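You operate a simulated robot arm through the tools that you are given. There is no shell and no other tool.

You run a simulated two-armed robot. Do the job below in one go: nothing can be reset, and whatever is moved stays where it is left.

## Task
Pick up the 0.4 torque driver from the shelf under the long bench with one hand, pass it to the other hand and put it on the top of pallet twenty-six.

Only the result counts: the job must be done as asked and must still hold three seconds after the hand-in. Knocking over, shifting, dropping, spilling or breaking anything else fails it.

## Robot
Two 7-joint arms with two-finger parallel grippers on one trunk, on a base that moves. Base frame: it is fixed to the floor where the robot stands at the start and does not move with it; the origin is under the middle of the robot, x ahead of it, y to its left, z up. Readings come in cm, degrees, newtons and seconds.
The left shoulder is at the start at [5, 17.7, 95.4], the right one opposite. With the tool pointing down near the work surface each hand reaches from about 10 to 64 cm from the robot's upright axis, wherever it stands, measured 20 degrees to its own side. Places, roughly: top of pallet twenty-six [-170, -310, 70]; torque driver [75, -200, 50]. Payload 3.43 kg a hand.
Tool frame (each hand has its own): the origin (TCP) lies between the finger pads and is the grasp point; the fingertips stand 3.4 cm ahead of it; z points along the fingers, y is the line along which they close. Largest opening 12.8 cm; finger width 2.4, thickness 1.2; the body of the gripper, 4.8 by 13 cm, starts 9.6 cm behind the TCP.
Orientation is that of the tool frame in the base frame, as a unit quaternion [x, y, z, w]. With the fingers straight down and closing along the base's y, the tool's x points along the base's -x, its y along +y and its z along -z.

## Interface
- The arms move only by the tool jog_arm. It takes "left_increments", "right_increments" or both (then of equal length, played together; a hand with none holds still); each is text: rows parted by semicolons, each of 7 numbers parted by spaces: the opening, from 0 (shut) to 1 (fully open), then the shift along the tool's x, y, z in units of 150 mm (1.0 is 150 mm), then the turn, a rotation vector about the tool's x, y, z in units of 180 degrees (1.0 is 180 degrees). In form: claw tx ty tz rx ry rz; .... A call has 1 to 20 rows; each row is the pose to reach, as a shift and turn from the pose commanded when the call began, along the tool's axes at that moment. A call with a number of a shift or a turn outside -1 to 1 is refused whole. Rows are played at 5 a second. More than 5 cm and 8.6 degrees between two rows, or a gripper value outside its range, and nothing of the call is played. A pose out of reach is approached as far as the arm can. The call stops where the force on the tool passes 40 N (or 10 N more than at its start, if that is more) or the arm is blocked; 0.2 s more then pass. Each finger travels about 10.8 cm/s and halts on what it meets, pressing with about 43 N; the grip force reading is that of the motor and also rises with nothing between the fingers. The clock runs only during rows and for 0.2 s after the last one: add rows that repeat a pose to give the fingers time. The reply holds the time, the measured pose of the TCP, the force on the tool along the base axes, the opening and the grip force, in the units named above and with some noise, with the torque about the TCP (base axes, N m) and any sound that the robot's microphone picked up.
- Cameras (640 x 400 px; columns grow to the right, rows downward): "scene" is now at [15.84, -0.5, 111.71]; the picture's right is [-0.05, -1.00, 0.00], its down [-0.57, 0.03, -0.82] and it looks along [0.82, -0.04, -0.57] (base axes); focal length 246 px, centre (320, 200). "left" rides on the left gripper at [7.6, 1.1, -16] in its tool frame; the picture's right is [-0.15, 0.99, 0.00], its down [-0.88, -0.13, -0.46] and it looks along [-0.45, -0.07, 0.89] (tool axes); focal length 234 px, centre (320, 200). "right" rides on the right gripper at [7.6, -1.1, -16] in its tool frame; the picture's right is [0.15, 0.99, 0.00], its down [-0.88, 0.13, -0.46] and it looks along [-0.45, 0.07, 0.89] (tool axes); focal length 234 px, centre (320, 200). There is no depth. A picture from a camera that has moved, and an enlarged one, comes with that camera's place and axes in the base frame and with its lens.
- camera(camera): a new picture of that camera. It takes no simulated time.
- slide_trunk(by): slides the trunk up (or, below 0, down) by that many cm; the arms and the scene camera ride with it, the base frame stays. It gives what a move gives, with no picture.
- roll_base(legs): drives the robot by 1 to 6 legs, each [ahead, turn to the left] in cm and degrees, along the robot's own axes; the way and the turn of a leg run together, so that a leg with both is an arc; at most 150 cm and 180 degrees a leg. The arms and the cameras ride along, it lands a little off, and it stops where it bumps. It gives what a move gives.
- head_to(pan, tilt): turns the head with the scene camera to pan (to the left, within 80 degrees either way) and tilt (down, from -29 to 69), counted from straight ahead of the robot. It gives what a move gives.
- zoom(camera, box): a new picture of the part [left, top, right, bottom] of that camera's present view, enlarged. It takes no simulated time.
- job_done(): hands the job in; it is judged then, once.

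Nothing tells you exact positions but the pictures and the camera data. Unless the task says otherwise, let go and move clear before handing in.

The tools are called after "Call:" as a command line: name --argument value ..., lists and objects as JSON in quotes. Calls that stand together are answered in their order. jog_arm: Moves the arms, as the interface text tells. Its arguments: {"type":"object","properties":{"left_increments":{"type":"string"},"right_increments":{"type":"string"}},"required":[]} The other tools are called the same way: slide_trunk (by) moves the trunk up or down; roll_base (legs) drives the base; head_to (pan, tilt) turns the head that bears the scene camera; camera (camera) takes a picture; zoom (camera, box) takes an enlarged picture of a part of a camera's view; job_done () hands the job in.

At the start:

```text
time: 0.0
left_tcp_pos: [46.76, 19.74, 68.12]
left_orientation: [0.0, 1.0, 0.0, 0.0]
left_force: [0.2, 0.2, -1.0]
left_ft_torque: [-0.03, 0.03, -0.02]
left_finger_gap: 12.79
left_grip_force: 0.1
right_tcp_pos: [39.58, -19.29, 67.99]
right_orientation: [0.0, 1.0, 0.0, 0.0]
right_force: [0.0, -0.8, 0.4]
right_ft_torque: [-0.02, -0.01, -0.01]
right_finger_gap: 12.8
right_grip_force: 0.1
trunk travel left (down, up): [-12.5, 27.6]
robot x, y, heading: [-0.4, 0.11, 0.0]
head pan, tilt (commanded): [-2.8, 34.7]
```

scene: 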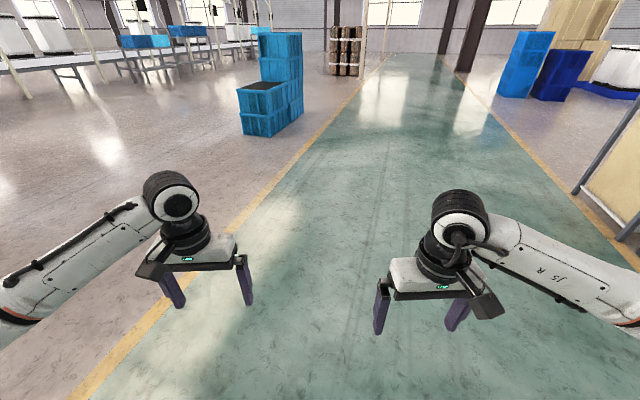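
right: 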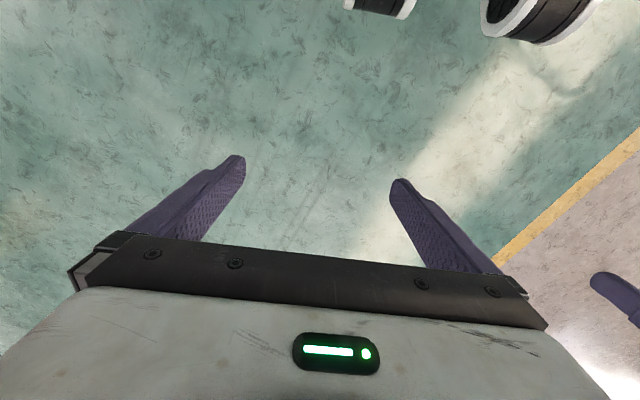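
left: 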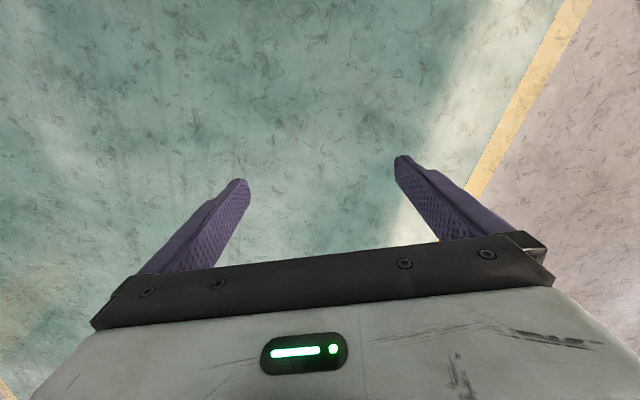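

I see an aisle with both arms in front of the robot; the bench should be to my right at about [75, -200]. I'll turn the head to look there first.

Call:
head_to --pan -70 --tilt 20

Call:
camera --camera "scene"

```text
time: 1.4
left_tcp_pos: [46.65, 19.64, 68.16]
left_orientation: [0.0, 1.0, 0.001, 0.0]
left_force: [0.0, -0.8, -0.3]
left_ft_torque: [-0.02, -0.03, 0.0]
left_finger_gap: 12.79
left_grip_force: 0.0
right_tcp_pos: [39.57, -19.36, 67.98]
right_orientation: [0.001, 1.0, 0.0, 0.0]
right_force: [0.0, -0.6, 0.9]
right_ft_torque: [0.0, 0.01, 0.01]
right_finger_gap: 12.79
right_grip_force: 0.0
trunk travel left (down, up): [-12.5, 27.6]
robot x, y, heading: [0.36, 0.04, -0.1]
head pan, tilt (commanded): [-70.0, 20.0]
```

```text
taken
camera scene: at [10.22, -8.82, 114.04], right [-0.94, -0.34, 0.0], down [-0.12, 0.32, -0.94], along [0.32, -0.88, -0.34], focal length 246 px, centre (320, 200)
```

scene: 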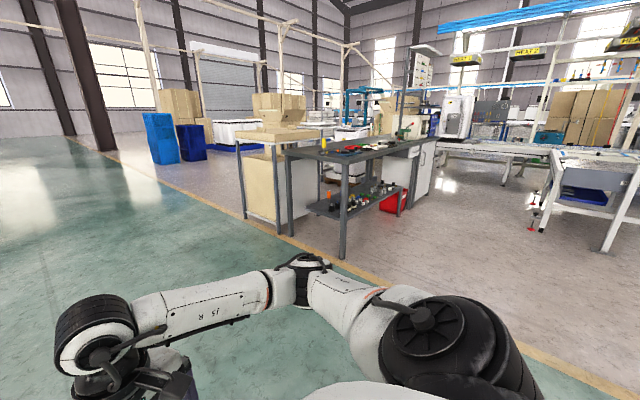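

A bench with a dark top and a lower shelf full of tools stands to my right. I'll zoom in on it.

Call:
zoom --camera "scene" --box '[270, 120, 450, 260]'

Call:
zoom --camera "scene" --box '[310, 170, 410, 235]'

Call:
zoom --camera "scene" --box '[420, 80, 640, 260]'

```text
2.86 times, centred on (360, 190) of scene
camera zoom: at [10.22, -8.82, 114.04], right [-0.94, -0.34, 0.0], down [-0.12, 0.32, -0.94], along [0.32, -0.88, -0.34], focal length 704 px, centre (206, 229)
```

zoom: 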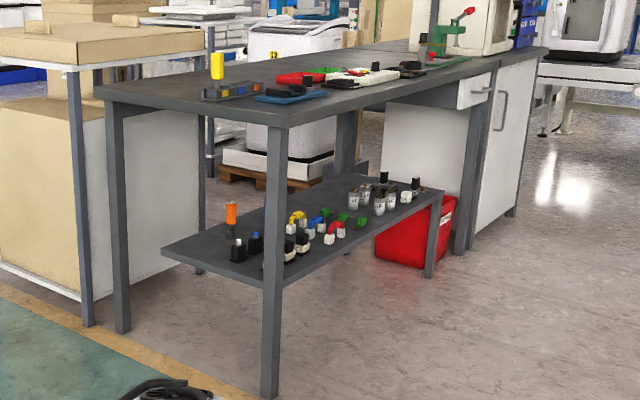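

```text
6.15 times, centred on (360, 202) of scene
camera zoom: at [10.22, -8.82, 114.04], right [-0.94, -0.34, 0.0], down [-0.12, 0.32, -0.94], along [0.32, -0.88, -0.34], focal length 1515 px, centre (74, 185)
```

zoom: 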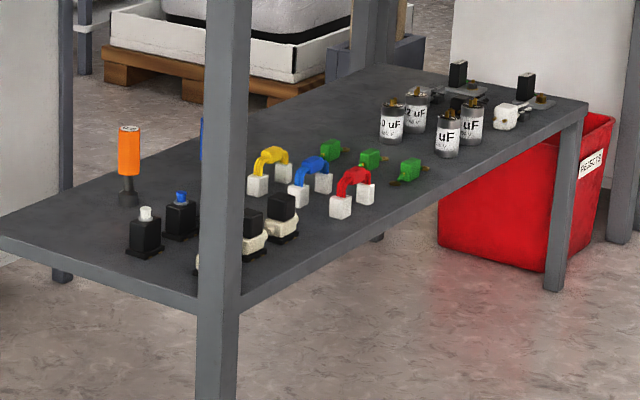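

```text
2.22 times, centred on (530, 170) of scene
camera zoom: at [10.22, -8.82, 114.04], right [-0.94, -0.34, 0.0], down [-0.12, 0.32, -0.94], along [0.32, -0.88, -0.34], focal length 547 px, centre (-147, 267)
```

zoom: 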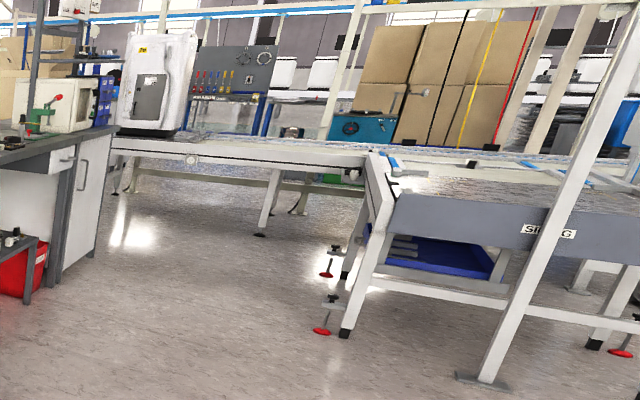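

The orange-handled driver stands on the lower shelf near the bench's short end, about [73, -208], shelf about z 33–40. There may be another driver hidden behind the leg, so I'll drive closer and face the bench end to read the labels.

Call:
roll_base --legs '[[0, -50], [100, 0], [0, -60]]'

Call:
head_to --pan 0 --tilt 25

Call:
camera --camera "scene"

```text
time: 11.5
left_tcp_pos: [66.27, -127.63, 68.09]
left_orientation: [0.824, 0.567, 0.001, 0.0]
left_force: [-0.1, 0.1, 0.4]
left_ft_torque: [0.01, -0.02, -0.01]
left_finger_gap: 12.8
left_grip_force: 0.1
right_tcp_pos: [32.37, -107.17, 68.01]
right_orientation: [0.823, 0.567, 0.0, -0.001]
right_force: [0.2, -1.2, -0.3]
right_ft_torque: [-0.02, -0.01, 0.0]
right_finger_gap: 12.77
right_grip_force: 0.1
trunk travel left (down, up): [-12.5, 27.6]
robot x, y, heading: [64.84, -76.74, -111.1]
head pan, tilt (commanded): [-70.0, 20.0]
```

```text
time: 12.9
left_tcp_pos: [66.26, -127.63, 68.04]
left_orientation: [0.824, 0.567, 0.0, 0.0]
left_force: [-0.9, -0.1, 0.5]
left_ft_torque: [0.0, 0.04, 0.01]
left_finger_gap: 12.81
left_grip_force: 0.0
right_tcp_pos: [32.41, -107.04, 68.1]
right_orientation: [0.824, 0.566, 0.001, 0.0]
right_force: [0.1, -0.3, -0.3]
right_ft_torque: [-0.02, -0.05, 0.02]
right_finger_gap: 12.8
right_grip_force: 0.0
trunk travel left (down, up): [-12.5, 27.6]
robot x, y, heading: [64.48, -76.89, -110.9]
head pan, tilt (commanded): [0.0, 25.0]
```

```text
taken
camera scene: at [58.75, -92.25, 113.24], right [-0.93, 0.36, 0.0], down [0.15, 0.39, -0.91], along [-0.32, -0.85, -0.42], focal length 246 px, centre (320, 200)
```

scene: 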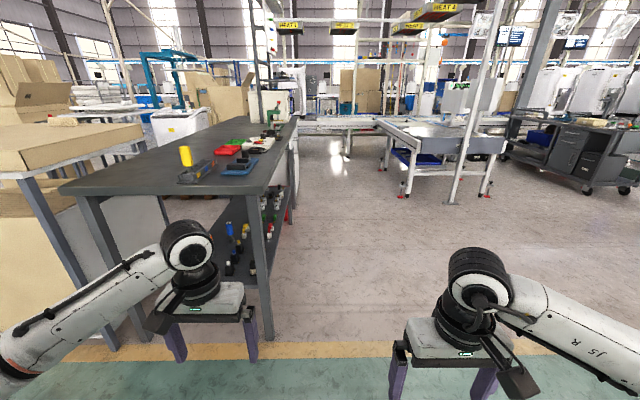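

I now face the bench's short end; the shelf drivers are partly hidden by the left arm. I'll zoom in to see labels.

Call:
zoom --camera "scene" --box '[60, 110, 320, 290]'

Call:
zoom --camera "scene" --box '[205, 185, 300, 285]'

Call:
zoom --camera "scene" --box '[400, 0, 640, 200]'

```text
2.22 times, centred on (190, 200) of scene
camera zoom: at [58.75, -92.25, 113.24], right [-0.93, 0.36, 0.0], down [0.15, 0.39, -0.91], along [-0.32, -0.85, -0.42], focal length 547 px, centre (609, 200)
```

zoom: 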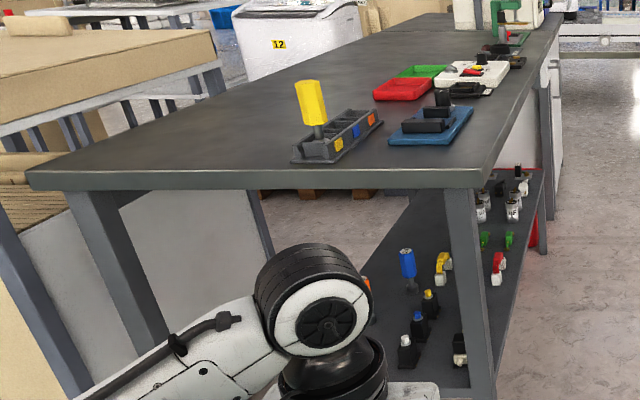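

```text
4.00 times, centred on (252, 235) of scene
camera zoom: at [58.75, -92.25, 113.24], right [-0.93, 0.36, 0.0], down [0.15, 0.39, -0.91], along [-0.32, -0.85, -0.42], focal length 985 px, centre (590, 60)
```

zoom: 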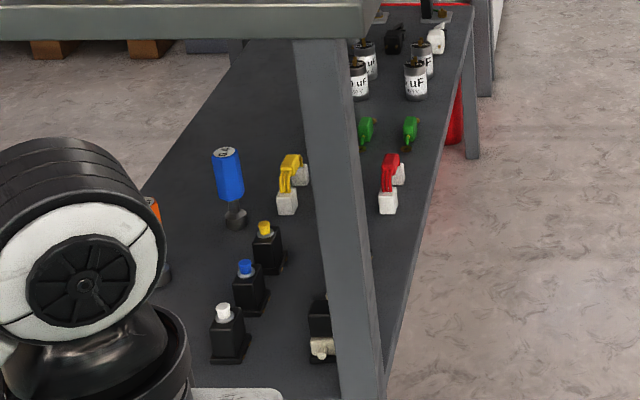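

```text
2.00 times, centred on (520, 100) of scene
camera zoom: at [58.75, -92.25, 113.24], right [-0.93, 0.36, 0.0], down [0.15, 0.39, -0.91], along [-0.32, -0.85, -0.42], focal length 492 px, centre (-80, 400)
```

zoom: 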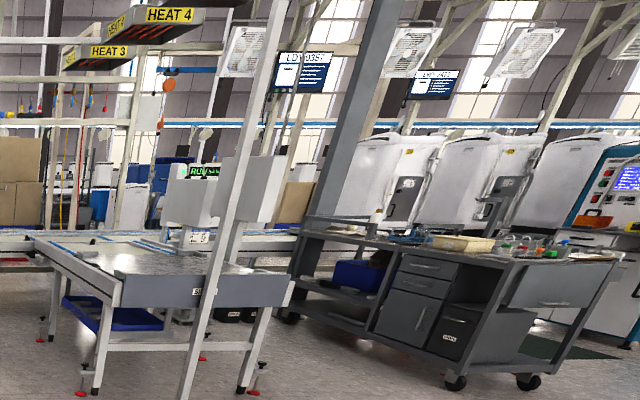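

Shelf holds an orange driver (hidden behind my arm) and a blue one, each with a printed cap; the rack on the bench top has coloured labels. I'll zoom in on them.

Call:
zoom --camera "scene" --box '[254, 218, 274, 244]'

Call:
zoom --camera "scene" --box '[175, 140, 240, 190]'

Call:
zoom --camera "scene" --box '[190, 158, 235, 186]'

```text
15.38 times, centred on (264, 231) of scene
camera zoom: at [58.75, -92.25, 113.24], right [-0.93, 0.36, 0.0], down [0.15, 0.39, -0.91], along [-0.32, -0.85, -0.42], focal length 3788 px, centre (1182, -277)
```

zoom: 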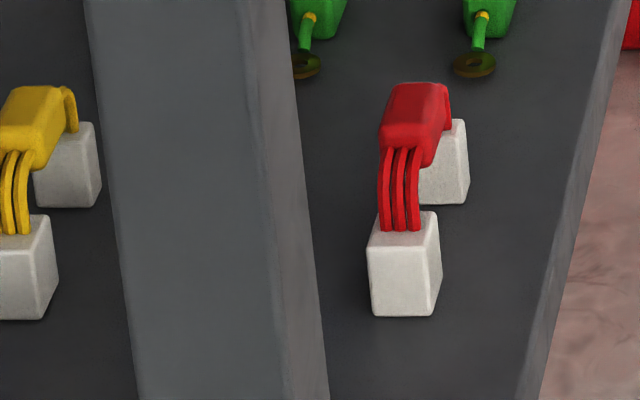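

```text
8.00 times, centred on (208, 165) of scene
camera zoom: at [58.75, -92.25, 113.24], right [-0.93, 0.36, 0.0], down [0.15, 0.39, -0.91], along [-0.32, -0.85, -0.42], focal length 1970 px, centre (1220, 480)
```

zoom: 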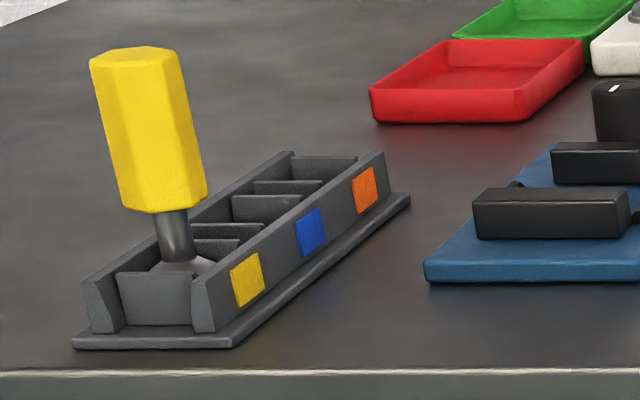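

```text
14.22 times, centred on (212, 172) of scene
camera zoom: at [58.75, -92.25, 113.24], right [-0.93, 0.36, 0.0], down [0.15, 0.39, -0.91], along [-0.32, -0.85, -0.42], focal length 3502 px, centre (1849, 598)
```

zoom: 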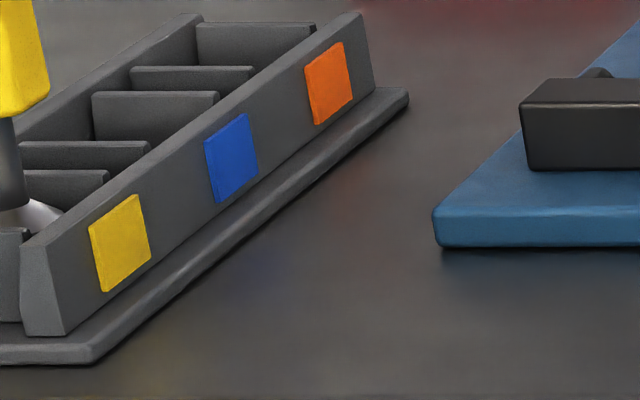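

The rack labels are plain colours with no numbers; the caps of the shelf drivers carry the text. I'll zoom on the blue driver's cap and find the orange one.

Call:
zoom --camera "scene" --box '[218, 218, 242, 244]'

Call:
zoom --camera "scene" --box '[223, 220, 233, 226]'

Call:
zoom --camera "scene" --box '[200, 225, 225, 255]'

```text
15.38 times, centred on (230, 231) of scene
camera zoom: at [58.75, -92.25, 113.24], right [-0.93, 0.36, 0.0], down [0.15, 0.39, -0.91], along [-0.32, -0.85, -0.42], focal length 3788 px, centre (1705, -277)
```

zoom: 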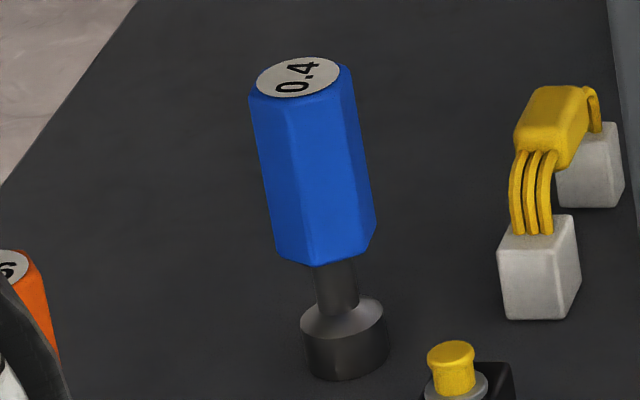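

```text
16.00 times, centred on (228, 223) of scene
camera zoom: at [58.75, -92.25, 113.24], right [-0.93, 0.36, 0.0], down [0.15, 0.39, -0.91], along [-0.32, -0.85, -0.42], focal length 3940 px, centre (1792, -168)
```

zoom: 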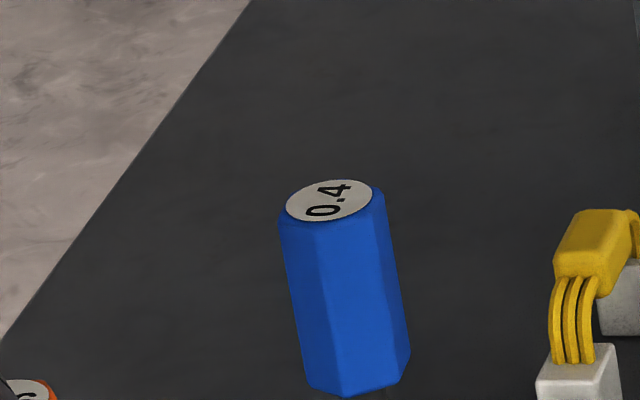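

```text
13.33 times, centred on (212, 240) of scene
camera zoom: at [58.75, -92.25, 113.24], right [-0.93, 0.36, 0.0], down [0.15, 0.39, -0.91], along [-0.32, -0.85, -0.42], focal length 3283 px, centre (1753, -333)
```

zoom: 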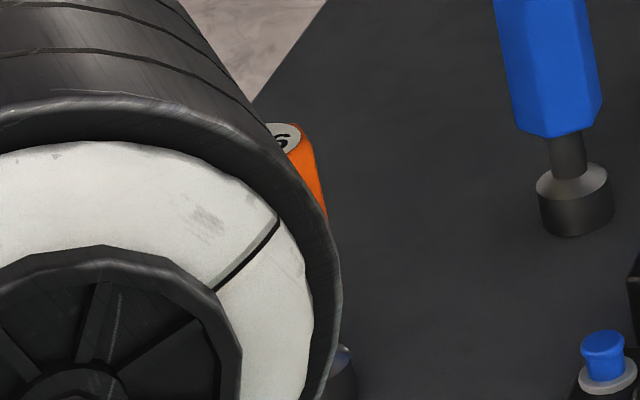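

The blue-handled driver on the shelf reads 0.4 (orange reads something else), standing near [64, -211], base about z 38. Before moving in, I'll look towards the pallet area at [-170, -310].

Call:
head_to --pan -25 --tilt 12

Call:
camera --camera "scene"

Call:
zoom --camera "scene" --box '[220, 120, 420, 245]'

```text
time: 13.8
left_tcp_pos: [66.18, -127.6, 67.99]
left_orientation: [0.824, 0.567, 0.0, 0.0]
left_force: [0.3, 0.0, 0.5]
left_ft_torque: [0.05, -0.02, -0.02]
left_finger_gap: 12.79
left_grip_force: 0.1
right_tcp_pos: [32.39, -107.2, 67.99]
right_orientation: [0.824, 0.567, 0.0, 0.0]
right_force: [-0.3, -0.5, -0.2]
right_ft_torque: [-0.03, 0.02, -0.01]
right_finger_gap: 12.76
right_grip_force: 0.0
trunk travel left (down, up): [-12.5, 27.6]
robot x, y, heading: [64.26, -77.28, -111.0]
head pan, tilt (commanded): [-25.0, 12.0]
```

```text
taken
camera scene: at [55.35, -90.14, 115.35], right [-0.7, 0.72, 0.0], down [0.15, 0.15, -0.98], along [-0.7, -0.68, -0.21], focal length 246 px, centre (320, 200)
```

scene: 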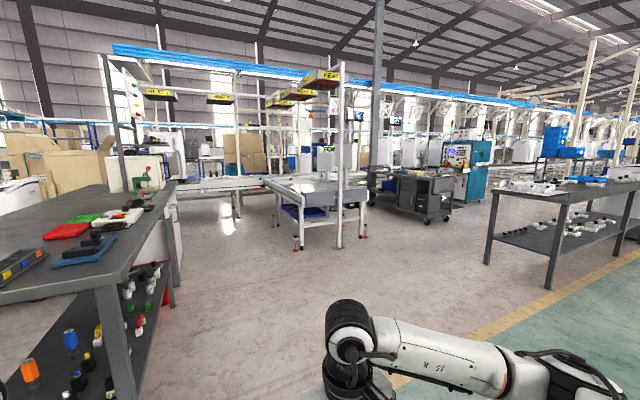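

```text
3.20 times, centred on (320, 182) of scene
camera zoom: at [55.35, -90.14, 115.35], right [-0.7, 0.72, 0.0], down [0.15, 0.15, -0.98], along [-0.7, -0.68, -0.21], focal length 788 px, centre (320, 256)
```

zoom: 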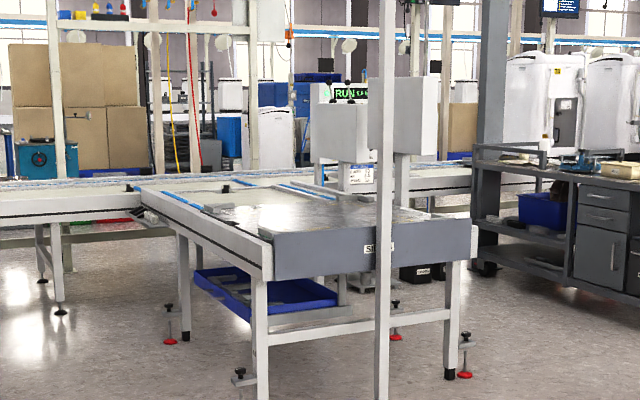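

The target area is a conveyor spur with a flat top near [-170, -310]. I'll zoom in on it to find numbered pallets.

Call:
zoom --camera "scene" --box '[262, 165, 372, 225]'

Call:
zoom --camera "scene" --box '[262, 170, 322, 205]'

Call:
zoom --camera "scene" --box '[315, 165, 375, 205]'

Call:
zoom --camera "scene" --box '[0, 230, 190, 400]'

```text
5.82 times, centred on (317, 195) of scene
camera zoom: at [55.35, -90.14, 115.35], right [-0.7, 0.72, 0.0], down [0.15, 0.15, -0.98], along [-0.7, -0.68, -0.21], focal length 1433 px, centre (338, 229)
```

zoom: 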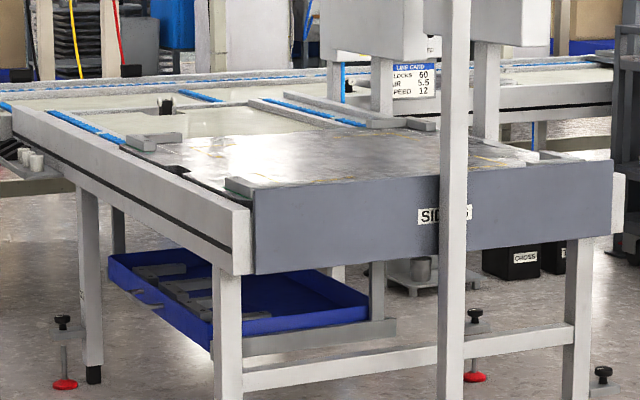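

```text
10.67 times, centred on (292, 188) of scene
camera zoom: at [55.35, -90.14, 115.35], right [-0.7, 0.72, 0.0], down [0.15, 0.15, -0.98], along [-0.7, -0.68, -0.21], focal length 2627 px, centre (619, 333)
```

zoom: 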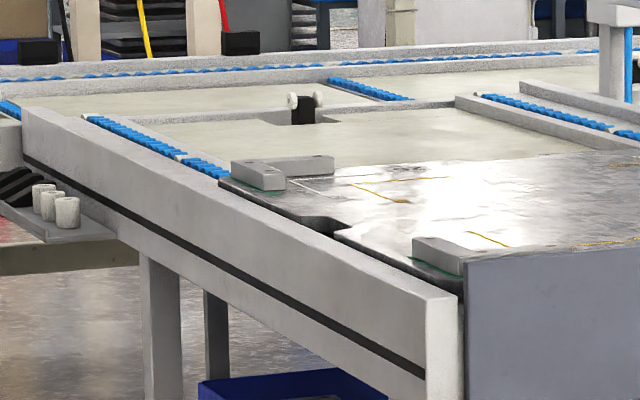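

```text
10.00 times, centred on (345, 185) of scene
camera zoom: at [55.35, -90.14, 115.35], right [-0.7, 0.72, 0.0], down [0.15, 0.15, -0.98], along [-0.7, -0.68, -0.21], focal length 2462 px, centre (70, 350)
```

zoom: 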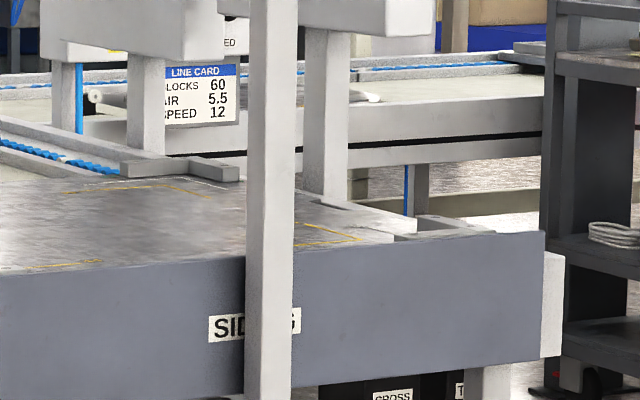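

```text
2.35 times, centred on (95, 315) of scene
camera zoom: at [55.35, -90.14, 115.35], right [-0.7, 0.72, 0.0], down [0.15, 0.15, -0.98], along [-0.7, -0.68, -0.21], focal length 579 px, centre (849, -71)
```

zoom: 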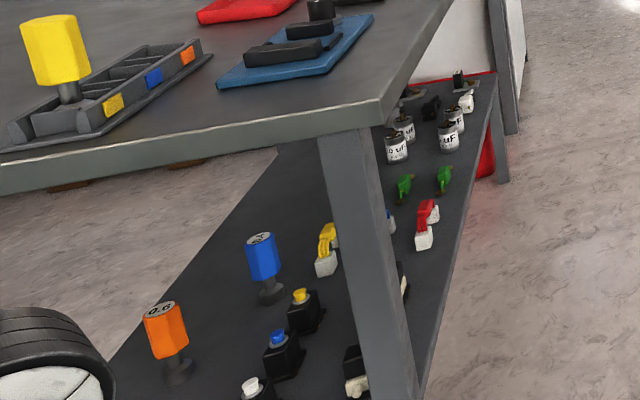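

The 0.4 driver is blue; the orange one is 0.6. The pallet seems to be the big flat metal plate on the "SIDING" conveyor. The driver is best reached from the bench's long open right side, so I'll drive round to a standoff point there and face it.

Call:
roll_base --legs '[[0, -28], [123, 0], [0, 119]]'

Call:
head_to --pan 0 --tilt 22

Call:
camera --camera "scene"

```text
time: 26.3
left_tcp_pos: [23.0, -153.63, 68.11]
left_orientation: [0.177, 0.984, 0.0, 0.0]
left_force: [0.1, -0.4, 0.0]
left_ft_torque: [-0.02, 0.01, 0.0]
left_finger_gap: 12.8
left_grip_force: 0.1
right_tcp_pos: [2.74, -187.77, 68.11]
right_orientation: [0.176, 0.984, 0.0, 0.0]
right_force: [0.5, 0.0, -1.0]
right_ft_torque: [0.02, 0.02, -0.02]
right_finger_gap: 12.81
right_grip_force: 0.0
trunk travel left (down, up): [-12.5, 27.6]
robot x, y, heading: [-27.29, -155.87, -20.2]
head pan, tilt (commanded): [-25.0, 12.0]
```

```text
time: 27.2
left_tcp_pos: [23.0, -153.6, 68.25]
left_orientation: [0.176, 0.984, -0.001, 0.0]
left_force: [0.1, 0.2, 0.5]
left_ft_torque: [0.01, -0.01, -0.02]
left_finger_gap: 12.79
left_grip_force: 0.1
right_tcp_pos: [2.78, -187.64, 68.18]
right_orientation: [0.176, 0.984, -0.001, 0.0]
right_force: [-0.4, 1.3, 1.0]
right_ft_torque: [0.04, -0.02, -0.01]
right_finger_gap: 12.8
right_grip_force: 0.0
trunk travel left (down, up): [-12.5, 27.6]
robot x, y, heading: [-27.75, -155.78, -20.4]
head pan, tilt (commanded): [0.0, 22.0]
```

```text
taken
camera scene: at [-12.34, -161.55, 113.72], right [-0.35, -0.94, 0.0], down [-0.35, 0.13, -0.93], along [0.87, -0.32, -0.37], focal length 246 px, centre (320, 200)
```

scene: 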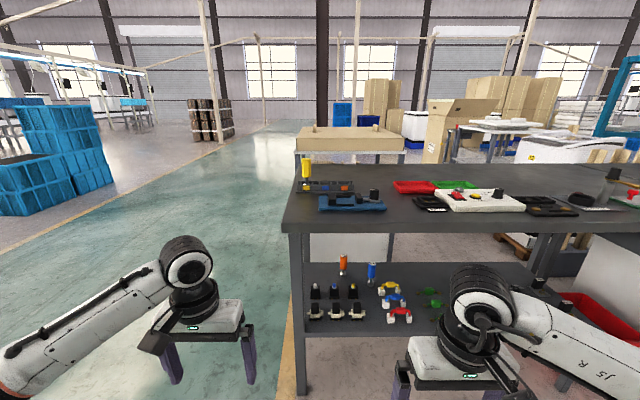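

Call:
zoom --camera "scene" --box '[290, 240, 460, 340]'

Call:
zoom --camera "scene" --box '[280, 180, 600, 380]'

```text
3.76 times, centred on (375, 290) of scene
camera zoom: at [-12.34, -161.55, 113.72], right [-0.35, -0.94, 0.0], down [-0.35, 0.13, -0.93], along [0.87, -0.32, -0.37], focal length 927 px, centre (113, -139)
```

zoom: 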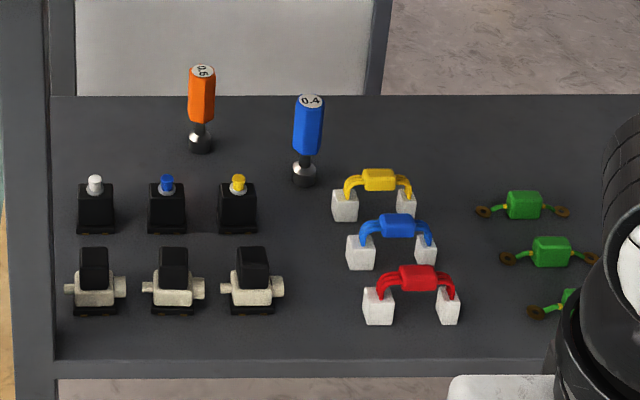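

```text
2.00 times, centred on (440, 280) of scene
camera zoom: at [-12.34, -161.55, 113.72], right [-0.35, -0.94, 0.0], down [-0.35, 0.13, -0.93], along [0.87, -0.32, -0.37], focal length 492 px, centre (80, 40)
```

zoom: 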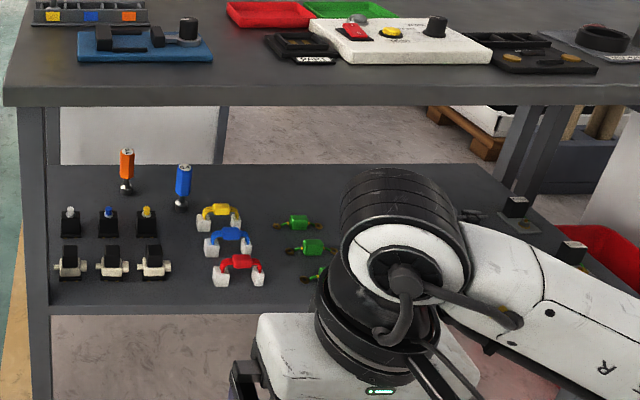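

Clear view from the long side: the blue 0.4 driver stands at about [64, -214], shelf z≈36, with a gap between the switches and the bridges leading to it. The wrist camera would hang below a forward-tilted hand, so I'll test whether the right wrist can roll 180° here in the open.

Call:
jog_arm --right_increments "1 0 0 0 0 0 0.045; 1 0 0 0 0 0 0.09; 1 0 0 0 0 0 0.135; 1 0 0 0 0 0 0.18; 1 0 0 0 0 0 0.225; 1 0 0 0 0 0 0.27; 1 0 0 0 0 0 0.315; 1 0 0 0 0 0 0.36; 1 0 0 0 0 0 0.405; 1 0 0 0 0 0 0.45; 1 0 0 0 0 0 0.495; 1 0 0 0 0 0 0.54; 1 0 0 0 0 0 0.585; 1 0 0 0 0 0 0.63; 1 0 0 0 0 0 0.675; 1 0 0 0 0 0 0.72; 1 0 0 0 0 0 0.765; 1 0 0 0 0 0 0.81; 1 0 0 0 0 0 0.855; 1 0 0 0 0 0 0.9"

Call:
camera --camera "scene"

```text
time: 31.4
left_tcp_pos: [23.09, -153.63, 68.12]
left_orientation: [0.176, 0.984, -0.001, 0.0]
left_force: [-0.2, -0.6, -0.5]
left_ft_torque: [-0.02, -0.02, 0.02]
left_finger_gap: 12.78
left_grip_force: 0.1
right_tcp_pos: [2.85, -187.73, 68.09]
right_orientation: [1.0, -0.022, 0.001, 0.001]
right_force: [0.5, 0.2, -0.3]
right_ft_torque: [0.03, -0.01, 0.01]
right_finger_gap: 12.82
right_grip_force: 0.1
trunk travel left (down, up): [-12.5, 27.6]
robot x, y, heading: [-27.36, -156.16, -20.4]
head pan, tilt (commanded): [0.0, 22.0]
```

```text
taken
camera scene: at [-12.33, -161.54, 113.72], right [-0.35, -0.94, 0.0], down [-0.35, 0.13, -0.93], along [0.87, -0.32, -0.37], focal length 246 px, centre (320, 200)
```

scene: 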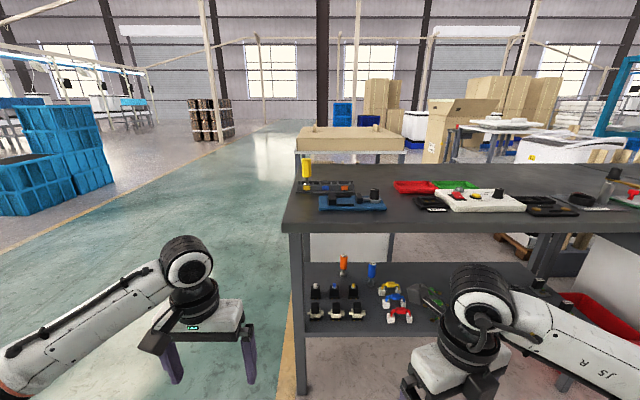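

The wrist rolled 162° without trouble. I'll finish the roll so the camera faces forward (upwards once tilted).

Call:
jog_arm --right_increments "1 0 0 0 0 0 0.04; 1 0 0 0 0 0 0.08; 1 0 0 0 0 0 0.1; 1 0 0 0 0 0 0.1"

Call:
camera --camera "right"

```text
time: 32.4
left_tcp_pos: [22.94, -153.65, 68.11]
left_orientation: [0.176, 0.984, -0.001, 0.0]
left_force: [0.6, -0.4, 0.1]
left_ft_torque: [0.03, 0.02, 0.05]
left_finger_gap: 12.81
left_grip_force: 0.0
right_tcp_pos: [2.67, -187.6, 67.95]
right_orientation: [0.984, -0.176, 0.001, 0.0]
right_force: [0.3, -0.1, 0.0]
right_ft_torque: [0.02, -0.01, 0.01]
right_finger_gap: 12.8
right_grip_force: 0.1
trunk travel left (down, up): [-12.5, 27.6]
robot x, y, heading: [-27.11, -155.69, -20.4]
head pan, tilt (commanded): [0.0, 22.0]
```

```text
taken
camera right: at [10.2, -189.21, 84.06], right [-0.21, -0.98, 0.0], down [-0.87, 0.18, 0.46], along [-0.45, 0.09, -0.89], focal length 234 px, centre (320, 200)
```

right: 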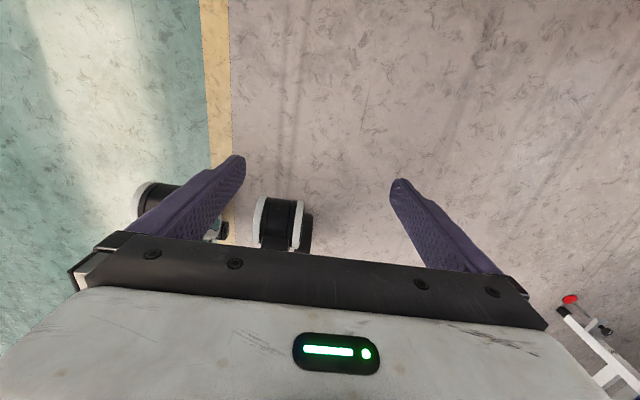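

The flipped orientation works. Next I'll tilt the right hand to point 30° below horizontal (camera on top) while pulling the left hand back toward the body.

Call:
jog_arm --right_increments "1 0.1 0 0 0 0.0417 0; 1 0.2 0 0 0 0.0833 0; 1 0.3 0 0 0 0.125 0; 1 0.4 0 0 0 0.1667 0; 1 0.5 0 0 0 0.2083 0; 1 0.6 0 0 0 0.25 0; 1 0.7 0 0 0 0.2917 0; 1 0.8 0 0 0 0.3333 0; 1 0.8 0 0 0 0.3333 0" --left_increments "1 0.125 0 0 0 0 0; 1 0.25 0 0 0 0 0; 1 0.375 0 0 0 0 0; 1 0.5 0 0 0 0 0; 1 0.625 0 0 0 0 0; 1 0.75 0 0 0 0 0; 1 0.875 0 0 0 0 0; 1 1.0 0 0 0 0 0; 1 1.0 0 0 0 0 0"

Call:
camera --camera "scene"

Call:
camera --camera "right"

```text
time: 34.4
left_tcp_pos: [8.73, -148.36, 68.1]
left_orientation: [0.176, 0.984, 0.0, 0.0]
left_force: [0.6, 0.5, -0.7]
left_ft_torque: [0.0, -0.01, -0.01]
left_finger_gap: 12.78
left_grip_force: 0.0
right_tcp_pos: [11.95, -191.16, 67.98]
right_orientation: [0.896, -0.161, 0.406, 0.073]
right_force: [0.2, -0.4, 0.2]
right_ft_torque: [0.02, 0.03, 0.03]
right_finger_gap: 12.81
right_grip_force: 0.0
right hand out of reach, approached as far as the arm can: row 7, 8, 9
trunk travel left (down, up): [-12.5, 27.6]
robot x, y, heading: [-27.73, -155.68, -20.6]
head pan, tilt (commanded): [0.0, 22.0]
```

```text
taken
camera scene: at [-12.34, -161.54, 113.72], right [-0.35, -0.94, 0.0], down [-0.35, 0.13, -0.93], along [0.87, -0.32, -0.37], focal length 246 px, centre (320, 200)
```

scene: 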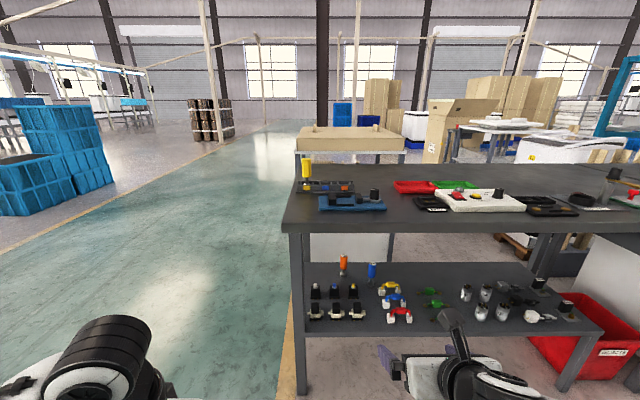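

```text
taken
camera right: at [5.64, -187.64, 84.33], right [-0.25, -0.96, 0.11], down [-0.91, 0.2, -0.36], along [0.33, -0.19, -0.93], focal length 234 px, centre (320, 200)
```

right: 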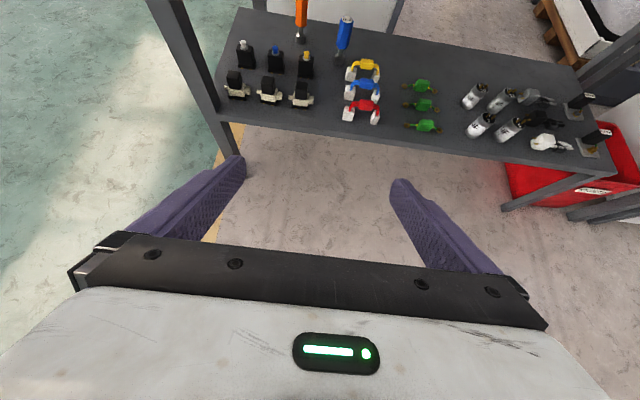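

The wrist hit a limit at 41° below horizontal in that flipped pose. The natural orientation (camera behind) with a 45° tilt clears the shelf items too and suits the handover better, so I'll roll back to it and retract the left hand further.

Call:
jog_arm --right_increments "1 0 0 0 0 -0.04 0; 1 0 0 0 0 -0.08 0; 1 0 0 0 0 -0.12 0; 1 0 0 0 0 -0.16 0; 1 0 0 0 0 -0.2 0; 1 0 0 0 0 -0.24 0; 1 0 0 0 0 -0.2722 0; 1 0 0 0 0 -0.2722 0" --left_increments "1 0.1 0 0 0 0 0; 1 0.2 0 0 0 0 0; 1 0.3 0 0 0 0 0; 1 0.4 0 0 0 0 0; 1 0.45 0 0 0 0 0; 1 0.45 0 0 0 0 0; 1 0.45 0 0 0 0 0; 1 0.45 0 0 0 0 0"

```text
time: 36.2
left_tcp_pos: [4.24, -146.92, 67.65]
left_orientation: [0.176, 0.984, 0.0, 0.0]
left_force: [0.0, 0.1, 0.6]
left_ft_torque: [-0.01, 0.02, 0.05]
left_finger_gap: 12.82
left_grip_force: 0.1
left hand out of reach, approached as far as the arm can: row 4, 5, 6, 7, 8
right_tcp_pos: [11.87, -191.25, 68.08]
right_orientation: [0.984, -0.176, -0.003, -0.001]
right_force: [-0.8, -0.1, -0.4]
right_ft_torque: [-0.01, 0.01, 0.01]
right_finger_gap: 12.81
right_grip_force: 0.1
trunk travel left (down, up): [-12.5, 27.6]
robot x, y, heading: [-27.55, -155.88, -20.2]
head pan, tilt (commanded): [0.0, 22.0]
```

Right hand is vertical again. Now rolling it back to the natural orientation.

Call:
jog_arm --right_increments "1 0 0 0 0 0 -0.045; 1 0 0 0 0 0 -0.09; 1 0 0 0 0 0 -0.135; 1 0 0 0 0 0 -0.18; 1 0 0 0 0 0 -0.225; 1 0 0 0 0 0 -0.27; 1 0 0 0 0 0 -0.315; 1 0 0 0 0 0 -0.36; 1 0 0 0 0 0 -0.405; 1 0 0 0 0 0 -0.45; 1 0 0 0 0 0 -0.495; 1 0 0 0 0 0 -0.54; 1 0 0 0 0 0 -0.585; 1 0 0 0 0 0 -0.63; 1 0 0 0 0 0 -0.675; 1 0 0 0 0 0 -0.72; 1 0 0 0 0 0 -0.765; 1 0 0 0 0 0 -0.81; 1 0 0 0 0 0 -0.855; 1 0 0 0 0 0 -0.9"

Call:
jog_arm --right_increments "1 0 0 0 0 0 -0.04; 1 0 0 0 0 0 -0.08; 1 0 0 0 0 0 -0.1; 1 0 0 0 0 0 -0.1"

Call:
jog_arm --right_increments "0.6 0 0 0 0 -0.04 0; 0.6 0 0 0 0 -0.08 0; 0.6 0 0 0 0 -0.12 0; 0.6 0 0 0 0 -0.16 0; 0.6 0 0 0 0 -0.2 0; 0.6 0 0 0 0 -0.25 0; 0.6 0 0 0 0 -0.25 0"

Call:
camera --camera "right"

Call:
camera --camera "scene"

```text
time: 40.4
left_tcp_pos: [4.15, -147.04, 67.69]
left_orientation: [0.177, 0.984, 0.0, -0.001]
left_force: [0.1, 0.1, 0.3]
left_ft_torque: [0.04, -0.01, 0.01]
left_finger_gap: 12.79
left_grip_force: 0.1
right_tcp_pos: [11.92, -191.01, 68.14]
right_orientation: [0.327, 0.945, 0.0, -0.002]
right_force: [0.3, -0.7, 0.3]
right_ft_torque: [-0.05, 0.02, 0.01]
right_finger_gap: 12.82
right_grip_force: 0.2
trunk travel left (down, up): [-12.5, 27.6]
robot x, y, heading: [-27.34, -155.79, -20.5]
head pan, tilt (commanded): [0.0, 22.0]
```

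```text
time: 41.4
left_tcp_pos: [4.23, -147.06, 67.71]
left_orientation: [0.176, 0.984, 0.0, 0.0]
left_force: [-0.1, 0.6, 0.6]
left_ft_torque: [-0.01, 0.0, 0.01]
left_finger_gap: 12.8
left_grip_force: 0.1
right_tcp_pos: [11.9, -191.03, 68.04]
right_orientation: [0.176, 0.984, 0.001, -0.003]
right_force: [-0.4, -0.3, 0.3]
right_ft_torque: [-0.01, -0.02, 0.01]
right_finger_gap: 12.8
right_grip_force: 0.1
trunk travel left (down, up): [-12.5, 27.6]
robot x, y, heading: [-27.57, -155.93, -20.4]
head pan, tilt (commanded): [0.0, 22.0]
```

```text
refused: row 6 steps farther than a row can; nothing moved
```

```text
taken
camera right: at [4.45, -189.52, 84.18], right [0.21, 0.98, 0.0], down [0.87, -0.18, 0.45], along [0.44, -0.09, -0.89], focal length 234 px, centre (320, 200)
```

right: 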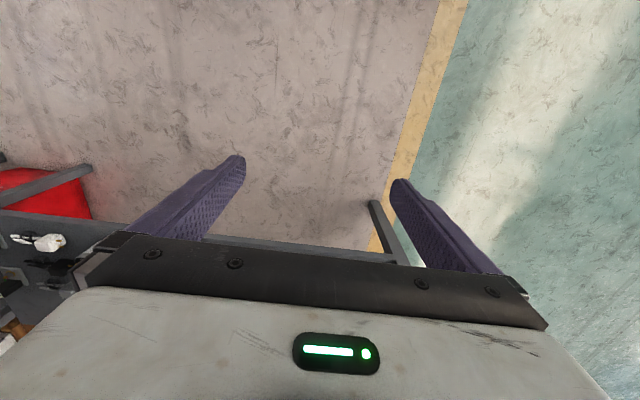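

```text
taken
camera scene: at [-12.33, -161.54, 113.72], right [-0.35, -0.94, 0.0], down [-0.35, 0.13, -0.93], along [0.87, -0.32, -0.37], focal length 246 px, centre (320, 200)
```

scene: 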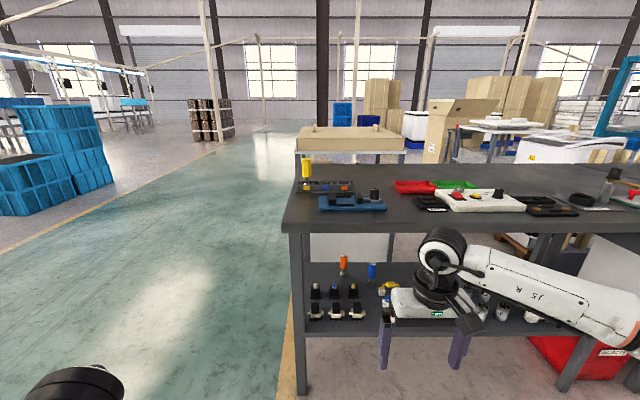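

Back in the natural orientation. Now tilting 45° forward in smaller steps, then I'll lower the trunk.

Call:
jog_arm --right_increments "0.6 0 0 0 0 -0.0417 0; 0.6 0 0 0 0 -0.0833 0; 0.6 0 0 0 0 -0.125 0; 0.6 0 0 0 0 -0.1667 0; 0.6 0 0 0 0 -0.2083 0; 0.6 0 0 0 0 -0.25 0; 0.6 0 0 0 0 -0.25 0"

Call:
slide_trunk --by -12.4

Call:
camera --camera "right"

Call:
camera --camera "scene"

```text
time: 43.0
left_tcp_pos: [4.28, -147.05, 67.63]
left_orientation: [0.177, 0.984, 0.0, -0.001]
left_force: [0.3, -0.4, -0.1]
left_ft_torque: [0.0, 0.04, 0.02]
left_finger_gap: 12.81
left_grip_force: 0.1
right_tcp_pos: [11.85, -191.07, 68.11]
right_orientation: [0.162, 0.91, -0.066, 0.376]
right_force: [-0.7, 0.5, 0.2]
right_ft_torque: [-0.01, 0.0, -0.04]
right_finger_gap: 7.68
right_grip_force: 0.0
trunk travel left (down, up): [-12.5, 27.6]
robot x, y, heading: [-27.85, -155.49, -20.4]
head pan, tilt (commanded): [0.0, 22.0]
```

```text
time: 44.6
left_tcp_pos: [4.12, -146.97, 55.19]
left_orientation: [0.176, 0.984, 0.0, -0.001]
left_force: [-0.1, 0.0, 0.0]
left_ft_torque: [0.02, -0.02, 0.01]
left_finger_gap: 12.8
left_grip_force: 0.1
right_tcp_pos: [11.9, -191.11, 55.7]
right_orientation: [0.163, 0.91, -0.068, 0.375]
right_force: [-0.6, 0.4, 0.0]
right_ft_torque: [0.0, -0.01, 0.01]
right_finger_gap: 7.69
right_grip_force: 0.1
trunk travel left (down, up): [-0.1, 40.0]
robot x, y, heading: [-27.8, -155.8, -20.2]
head pan, tilt (commanded): [0.0, 22.0]
```

```text
taken
camera right: at [-4.12, -186.36, 61.77], right [0.25, 0.96, -0.1], down [0.33, 0.02, 0.94], along [0.91, -0.27, -0.31], focal length 234 px, centre (320, 200)
```

right: 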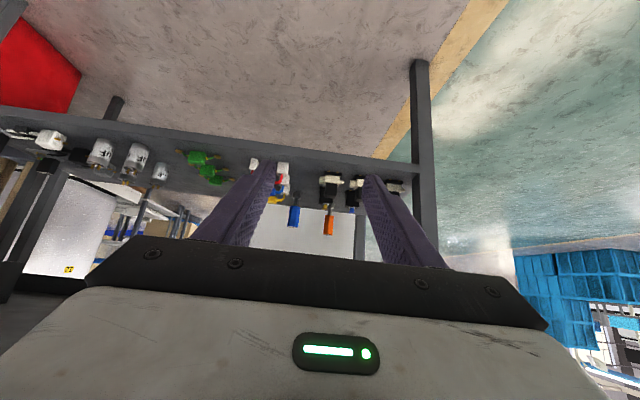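

```text
taken
camera scene: at [-12.34, -161.54, 101.33], right [-0.35, -0.94, 0.0], down [-0.35, 0.13, -0.93], along [0.87, -0.32, -0.37], focal length 246 px, centre (320, 200)
```

scene: 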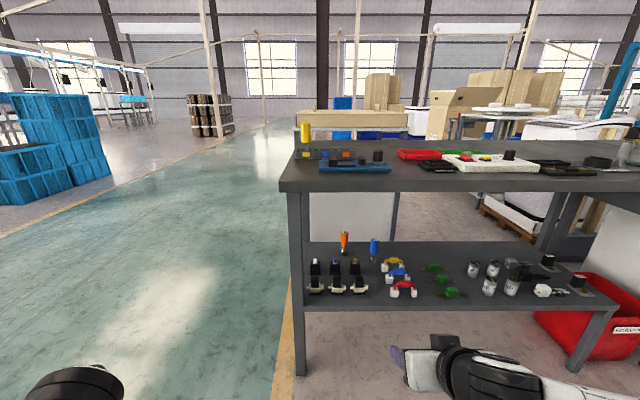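

The hand tilts 45° nicely and the wrist camera sees the blue driver. I'll zoom both views for a better fix on the driver and the bench underside.

Call:
zoom --camera "scene" --box '[330, 225, 426, 285]'

Call:
zoom --camera "right" --box '[240, 150, 400, 250]'

Call:
zoom --camera "scene" --box '[270, 130, 590, 330]'

```text
6.67 times, centred on (378, 255) of scene
camera zoom: at [-12.34, -161.54, 101.33], right [-0.35, -0.94, 0.0], down [-0.35, 0.13, -0.93], along [0.87, -0.32, -0.37], focal length 1642 px, centre (-67, -167)
```

zoom: 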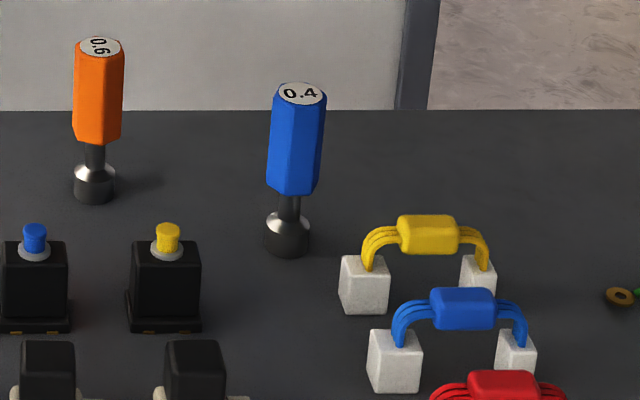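

```text
4.00 times, centred on (320, 200) of right
camera zoom: at [-4.12, -186.36, 61.77], right [0.25, 0.96, -0.1], down [0.33, 0.02, 0.94], along [0.91, -0.27, -0.31], focal length 937 px, centre (320, 200)
```

zoom: 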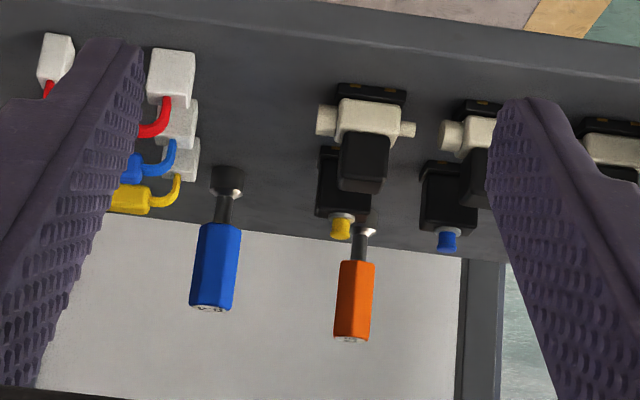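

```text
2.00 times, centred on (430, 230) of scene
camera zoom: at [-12.34, -161.54, 101.33], right [-0.35, -0.94, 0.0], down [-0.35, 0.13, -0.93], along [0.87, -0.32, -0.37], focal length 492 px, centre (100, 140)
```

zoom: 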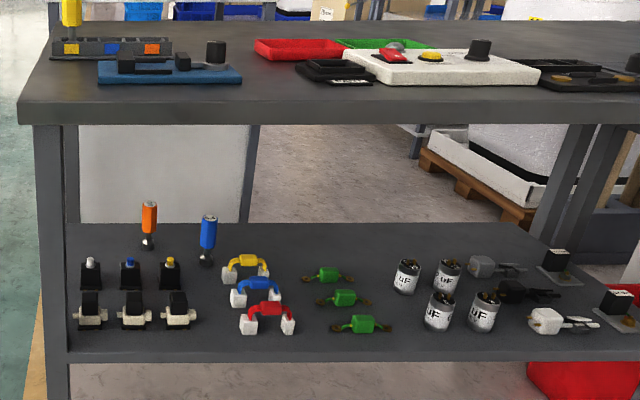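

Triangulated: driver axis ≈ [64.9, -215.1], base z≈35.8, handle z 40.6–47.3, bench underside ≈77. I'll lower/pull the right hand to a safe height, then drive 30 cm toward the bench and check.

Call:
jog_arm --right_increments "0.6 0.2 0 -0.02 0 0 0; 0.6 0.4 0 -0.05 0 0 0; 0.6 0.589 0 -0.071 0 0 0; 0.6 0.589 0 -0.071 0 0 0"

Call:
roll_base --legs '[[30, 0]]'

Call:
camera --camera "scene"

Call:
camera --camera "right"

```text
time: 45.6
left_tcp_pos: [4.2, -146.99, 55.34]
left_orientation: [0.176, 0.984, 0.0, -0.001]
left_force: [-0.6, -1.2, -0.3]
left_ft_torque: [-0.02, -0.01, 0.0]
left_finger_gap: 12.79
left_grip_force: 0.0
right_tcp_pos: [7.37, -189.34, 51.86]
right_orientation: [0.163, 0.91, -0.067, 0.375]
right_force: [0.3, -0.2, 0.8]
right_ft_torque: [0.0, 0.01, -0.04]
right_finger_gap: 7.66
right_grip_force: 0.0
right hand out of reach, approached as far as the arm can: row 3, 4
trunk travel left (down, up): [-0.1, 40.0]
robot x, y, heading: [-27.76, -155.33, -20.3]
head pan, tilt (commanded): [0.0, 22.0]
```

```text
time: 47.6
left_tcp_pos: [32.45, -157.57, 55.25]
left_orientation: [0.178, 0.984, 0.0, -0.001]
left_force: [-0.2, 1.4, 0.0]
left_ft_torque: [0.02, 0.01, -0.02]
left_finger_gap: 12.79
left_grip_force: 0.1
right_tcp_pos: [35.47, -200.01, 51.84]
right_orientation: [0.165, 0.91, -0.067, 0.374]
right_force: [-0.2, -0.6, -0.7]
right_ft_torque: [-0.01, 0.02, 0.04]
right_finger_gap: 7.68
right_grip_force: 0.1
trunk travel left (down, up): [-0.1, 40.0]
robot x, y, heading: [0.36, -166.2, -20.5]
head pan, tilt (commanded): [0.0, 22.0]
```

```text
taken
camera scene: at [15.89, -172.09, 101.32], right [-0.35, -0.94, 0.0], down [-0.35, 0.13, -0.93], along [0.87, -0.32, -0.37], focal length 246 px, centre (320, 200)
```

scene: 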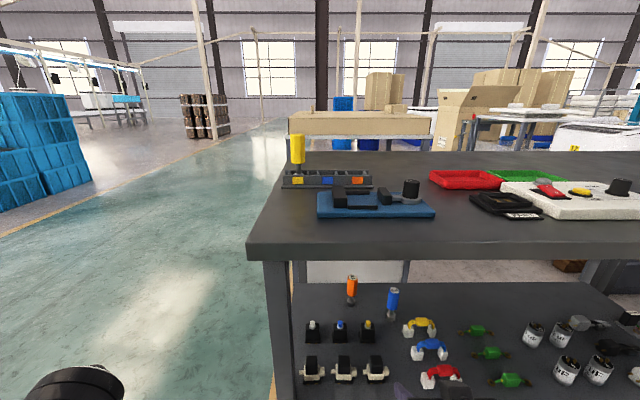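

```text
taken
camera right: at [19.48, -195.19, 57.96], right [0.25, 0.96, -0.1], down [0.33, 0.02, 0.94], along [0.91, -0.27, -0.31], focal length 234 px, centre (320, 200)
```

right: 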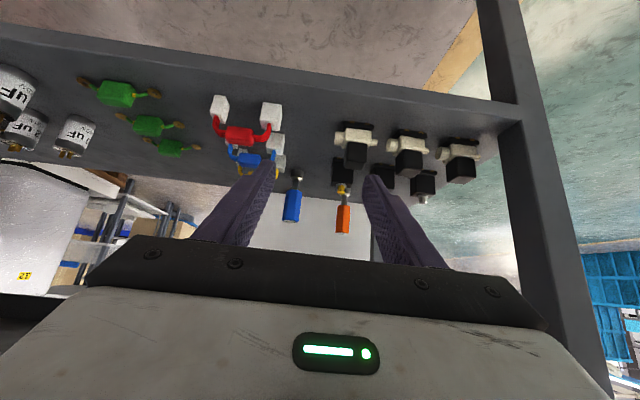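

Now 77 cm from the driver with the hand at the shelf's edge, aligned to the gap. I'll re-fix the driver from both cameras here.

Call:
zoom --camera "scene" --box '[340, 265, 436, 325]'

Call:
zoom --camera "right" --box '[240, 140, 400, 240]'

```text
6.67 times, centred on (388, 295) of scene
camera zoom: at [15.89, -172.09, 101.32], right [-0.35, -0.94, 0.0], down [-0.35, 0.13, -0.93], along [0.87, -0.32, -0.37], focal length 1642 px, centre (-133, -433)
```

zoom: 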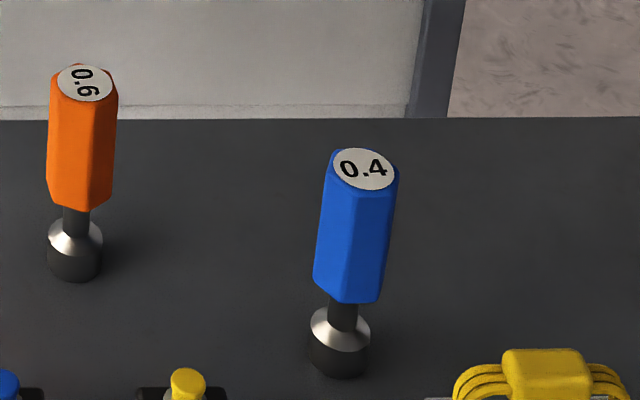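

```text
4.00 times, centred on (320, 190) of right
camera zoom: at [19.48, -195.19, 57.96], right [0.25, 0.96, -0.1], down [0.33, 0.02, 0.94], along [0.91, -0.27, -0.31], focal length 937 px, centre (320, 240)
```

zoom: 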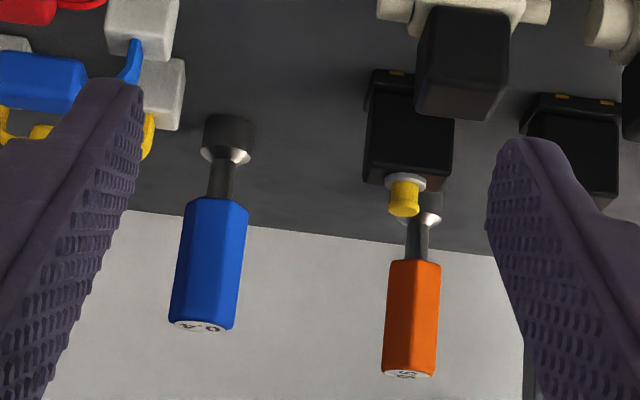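

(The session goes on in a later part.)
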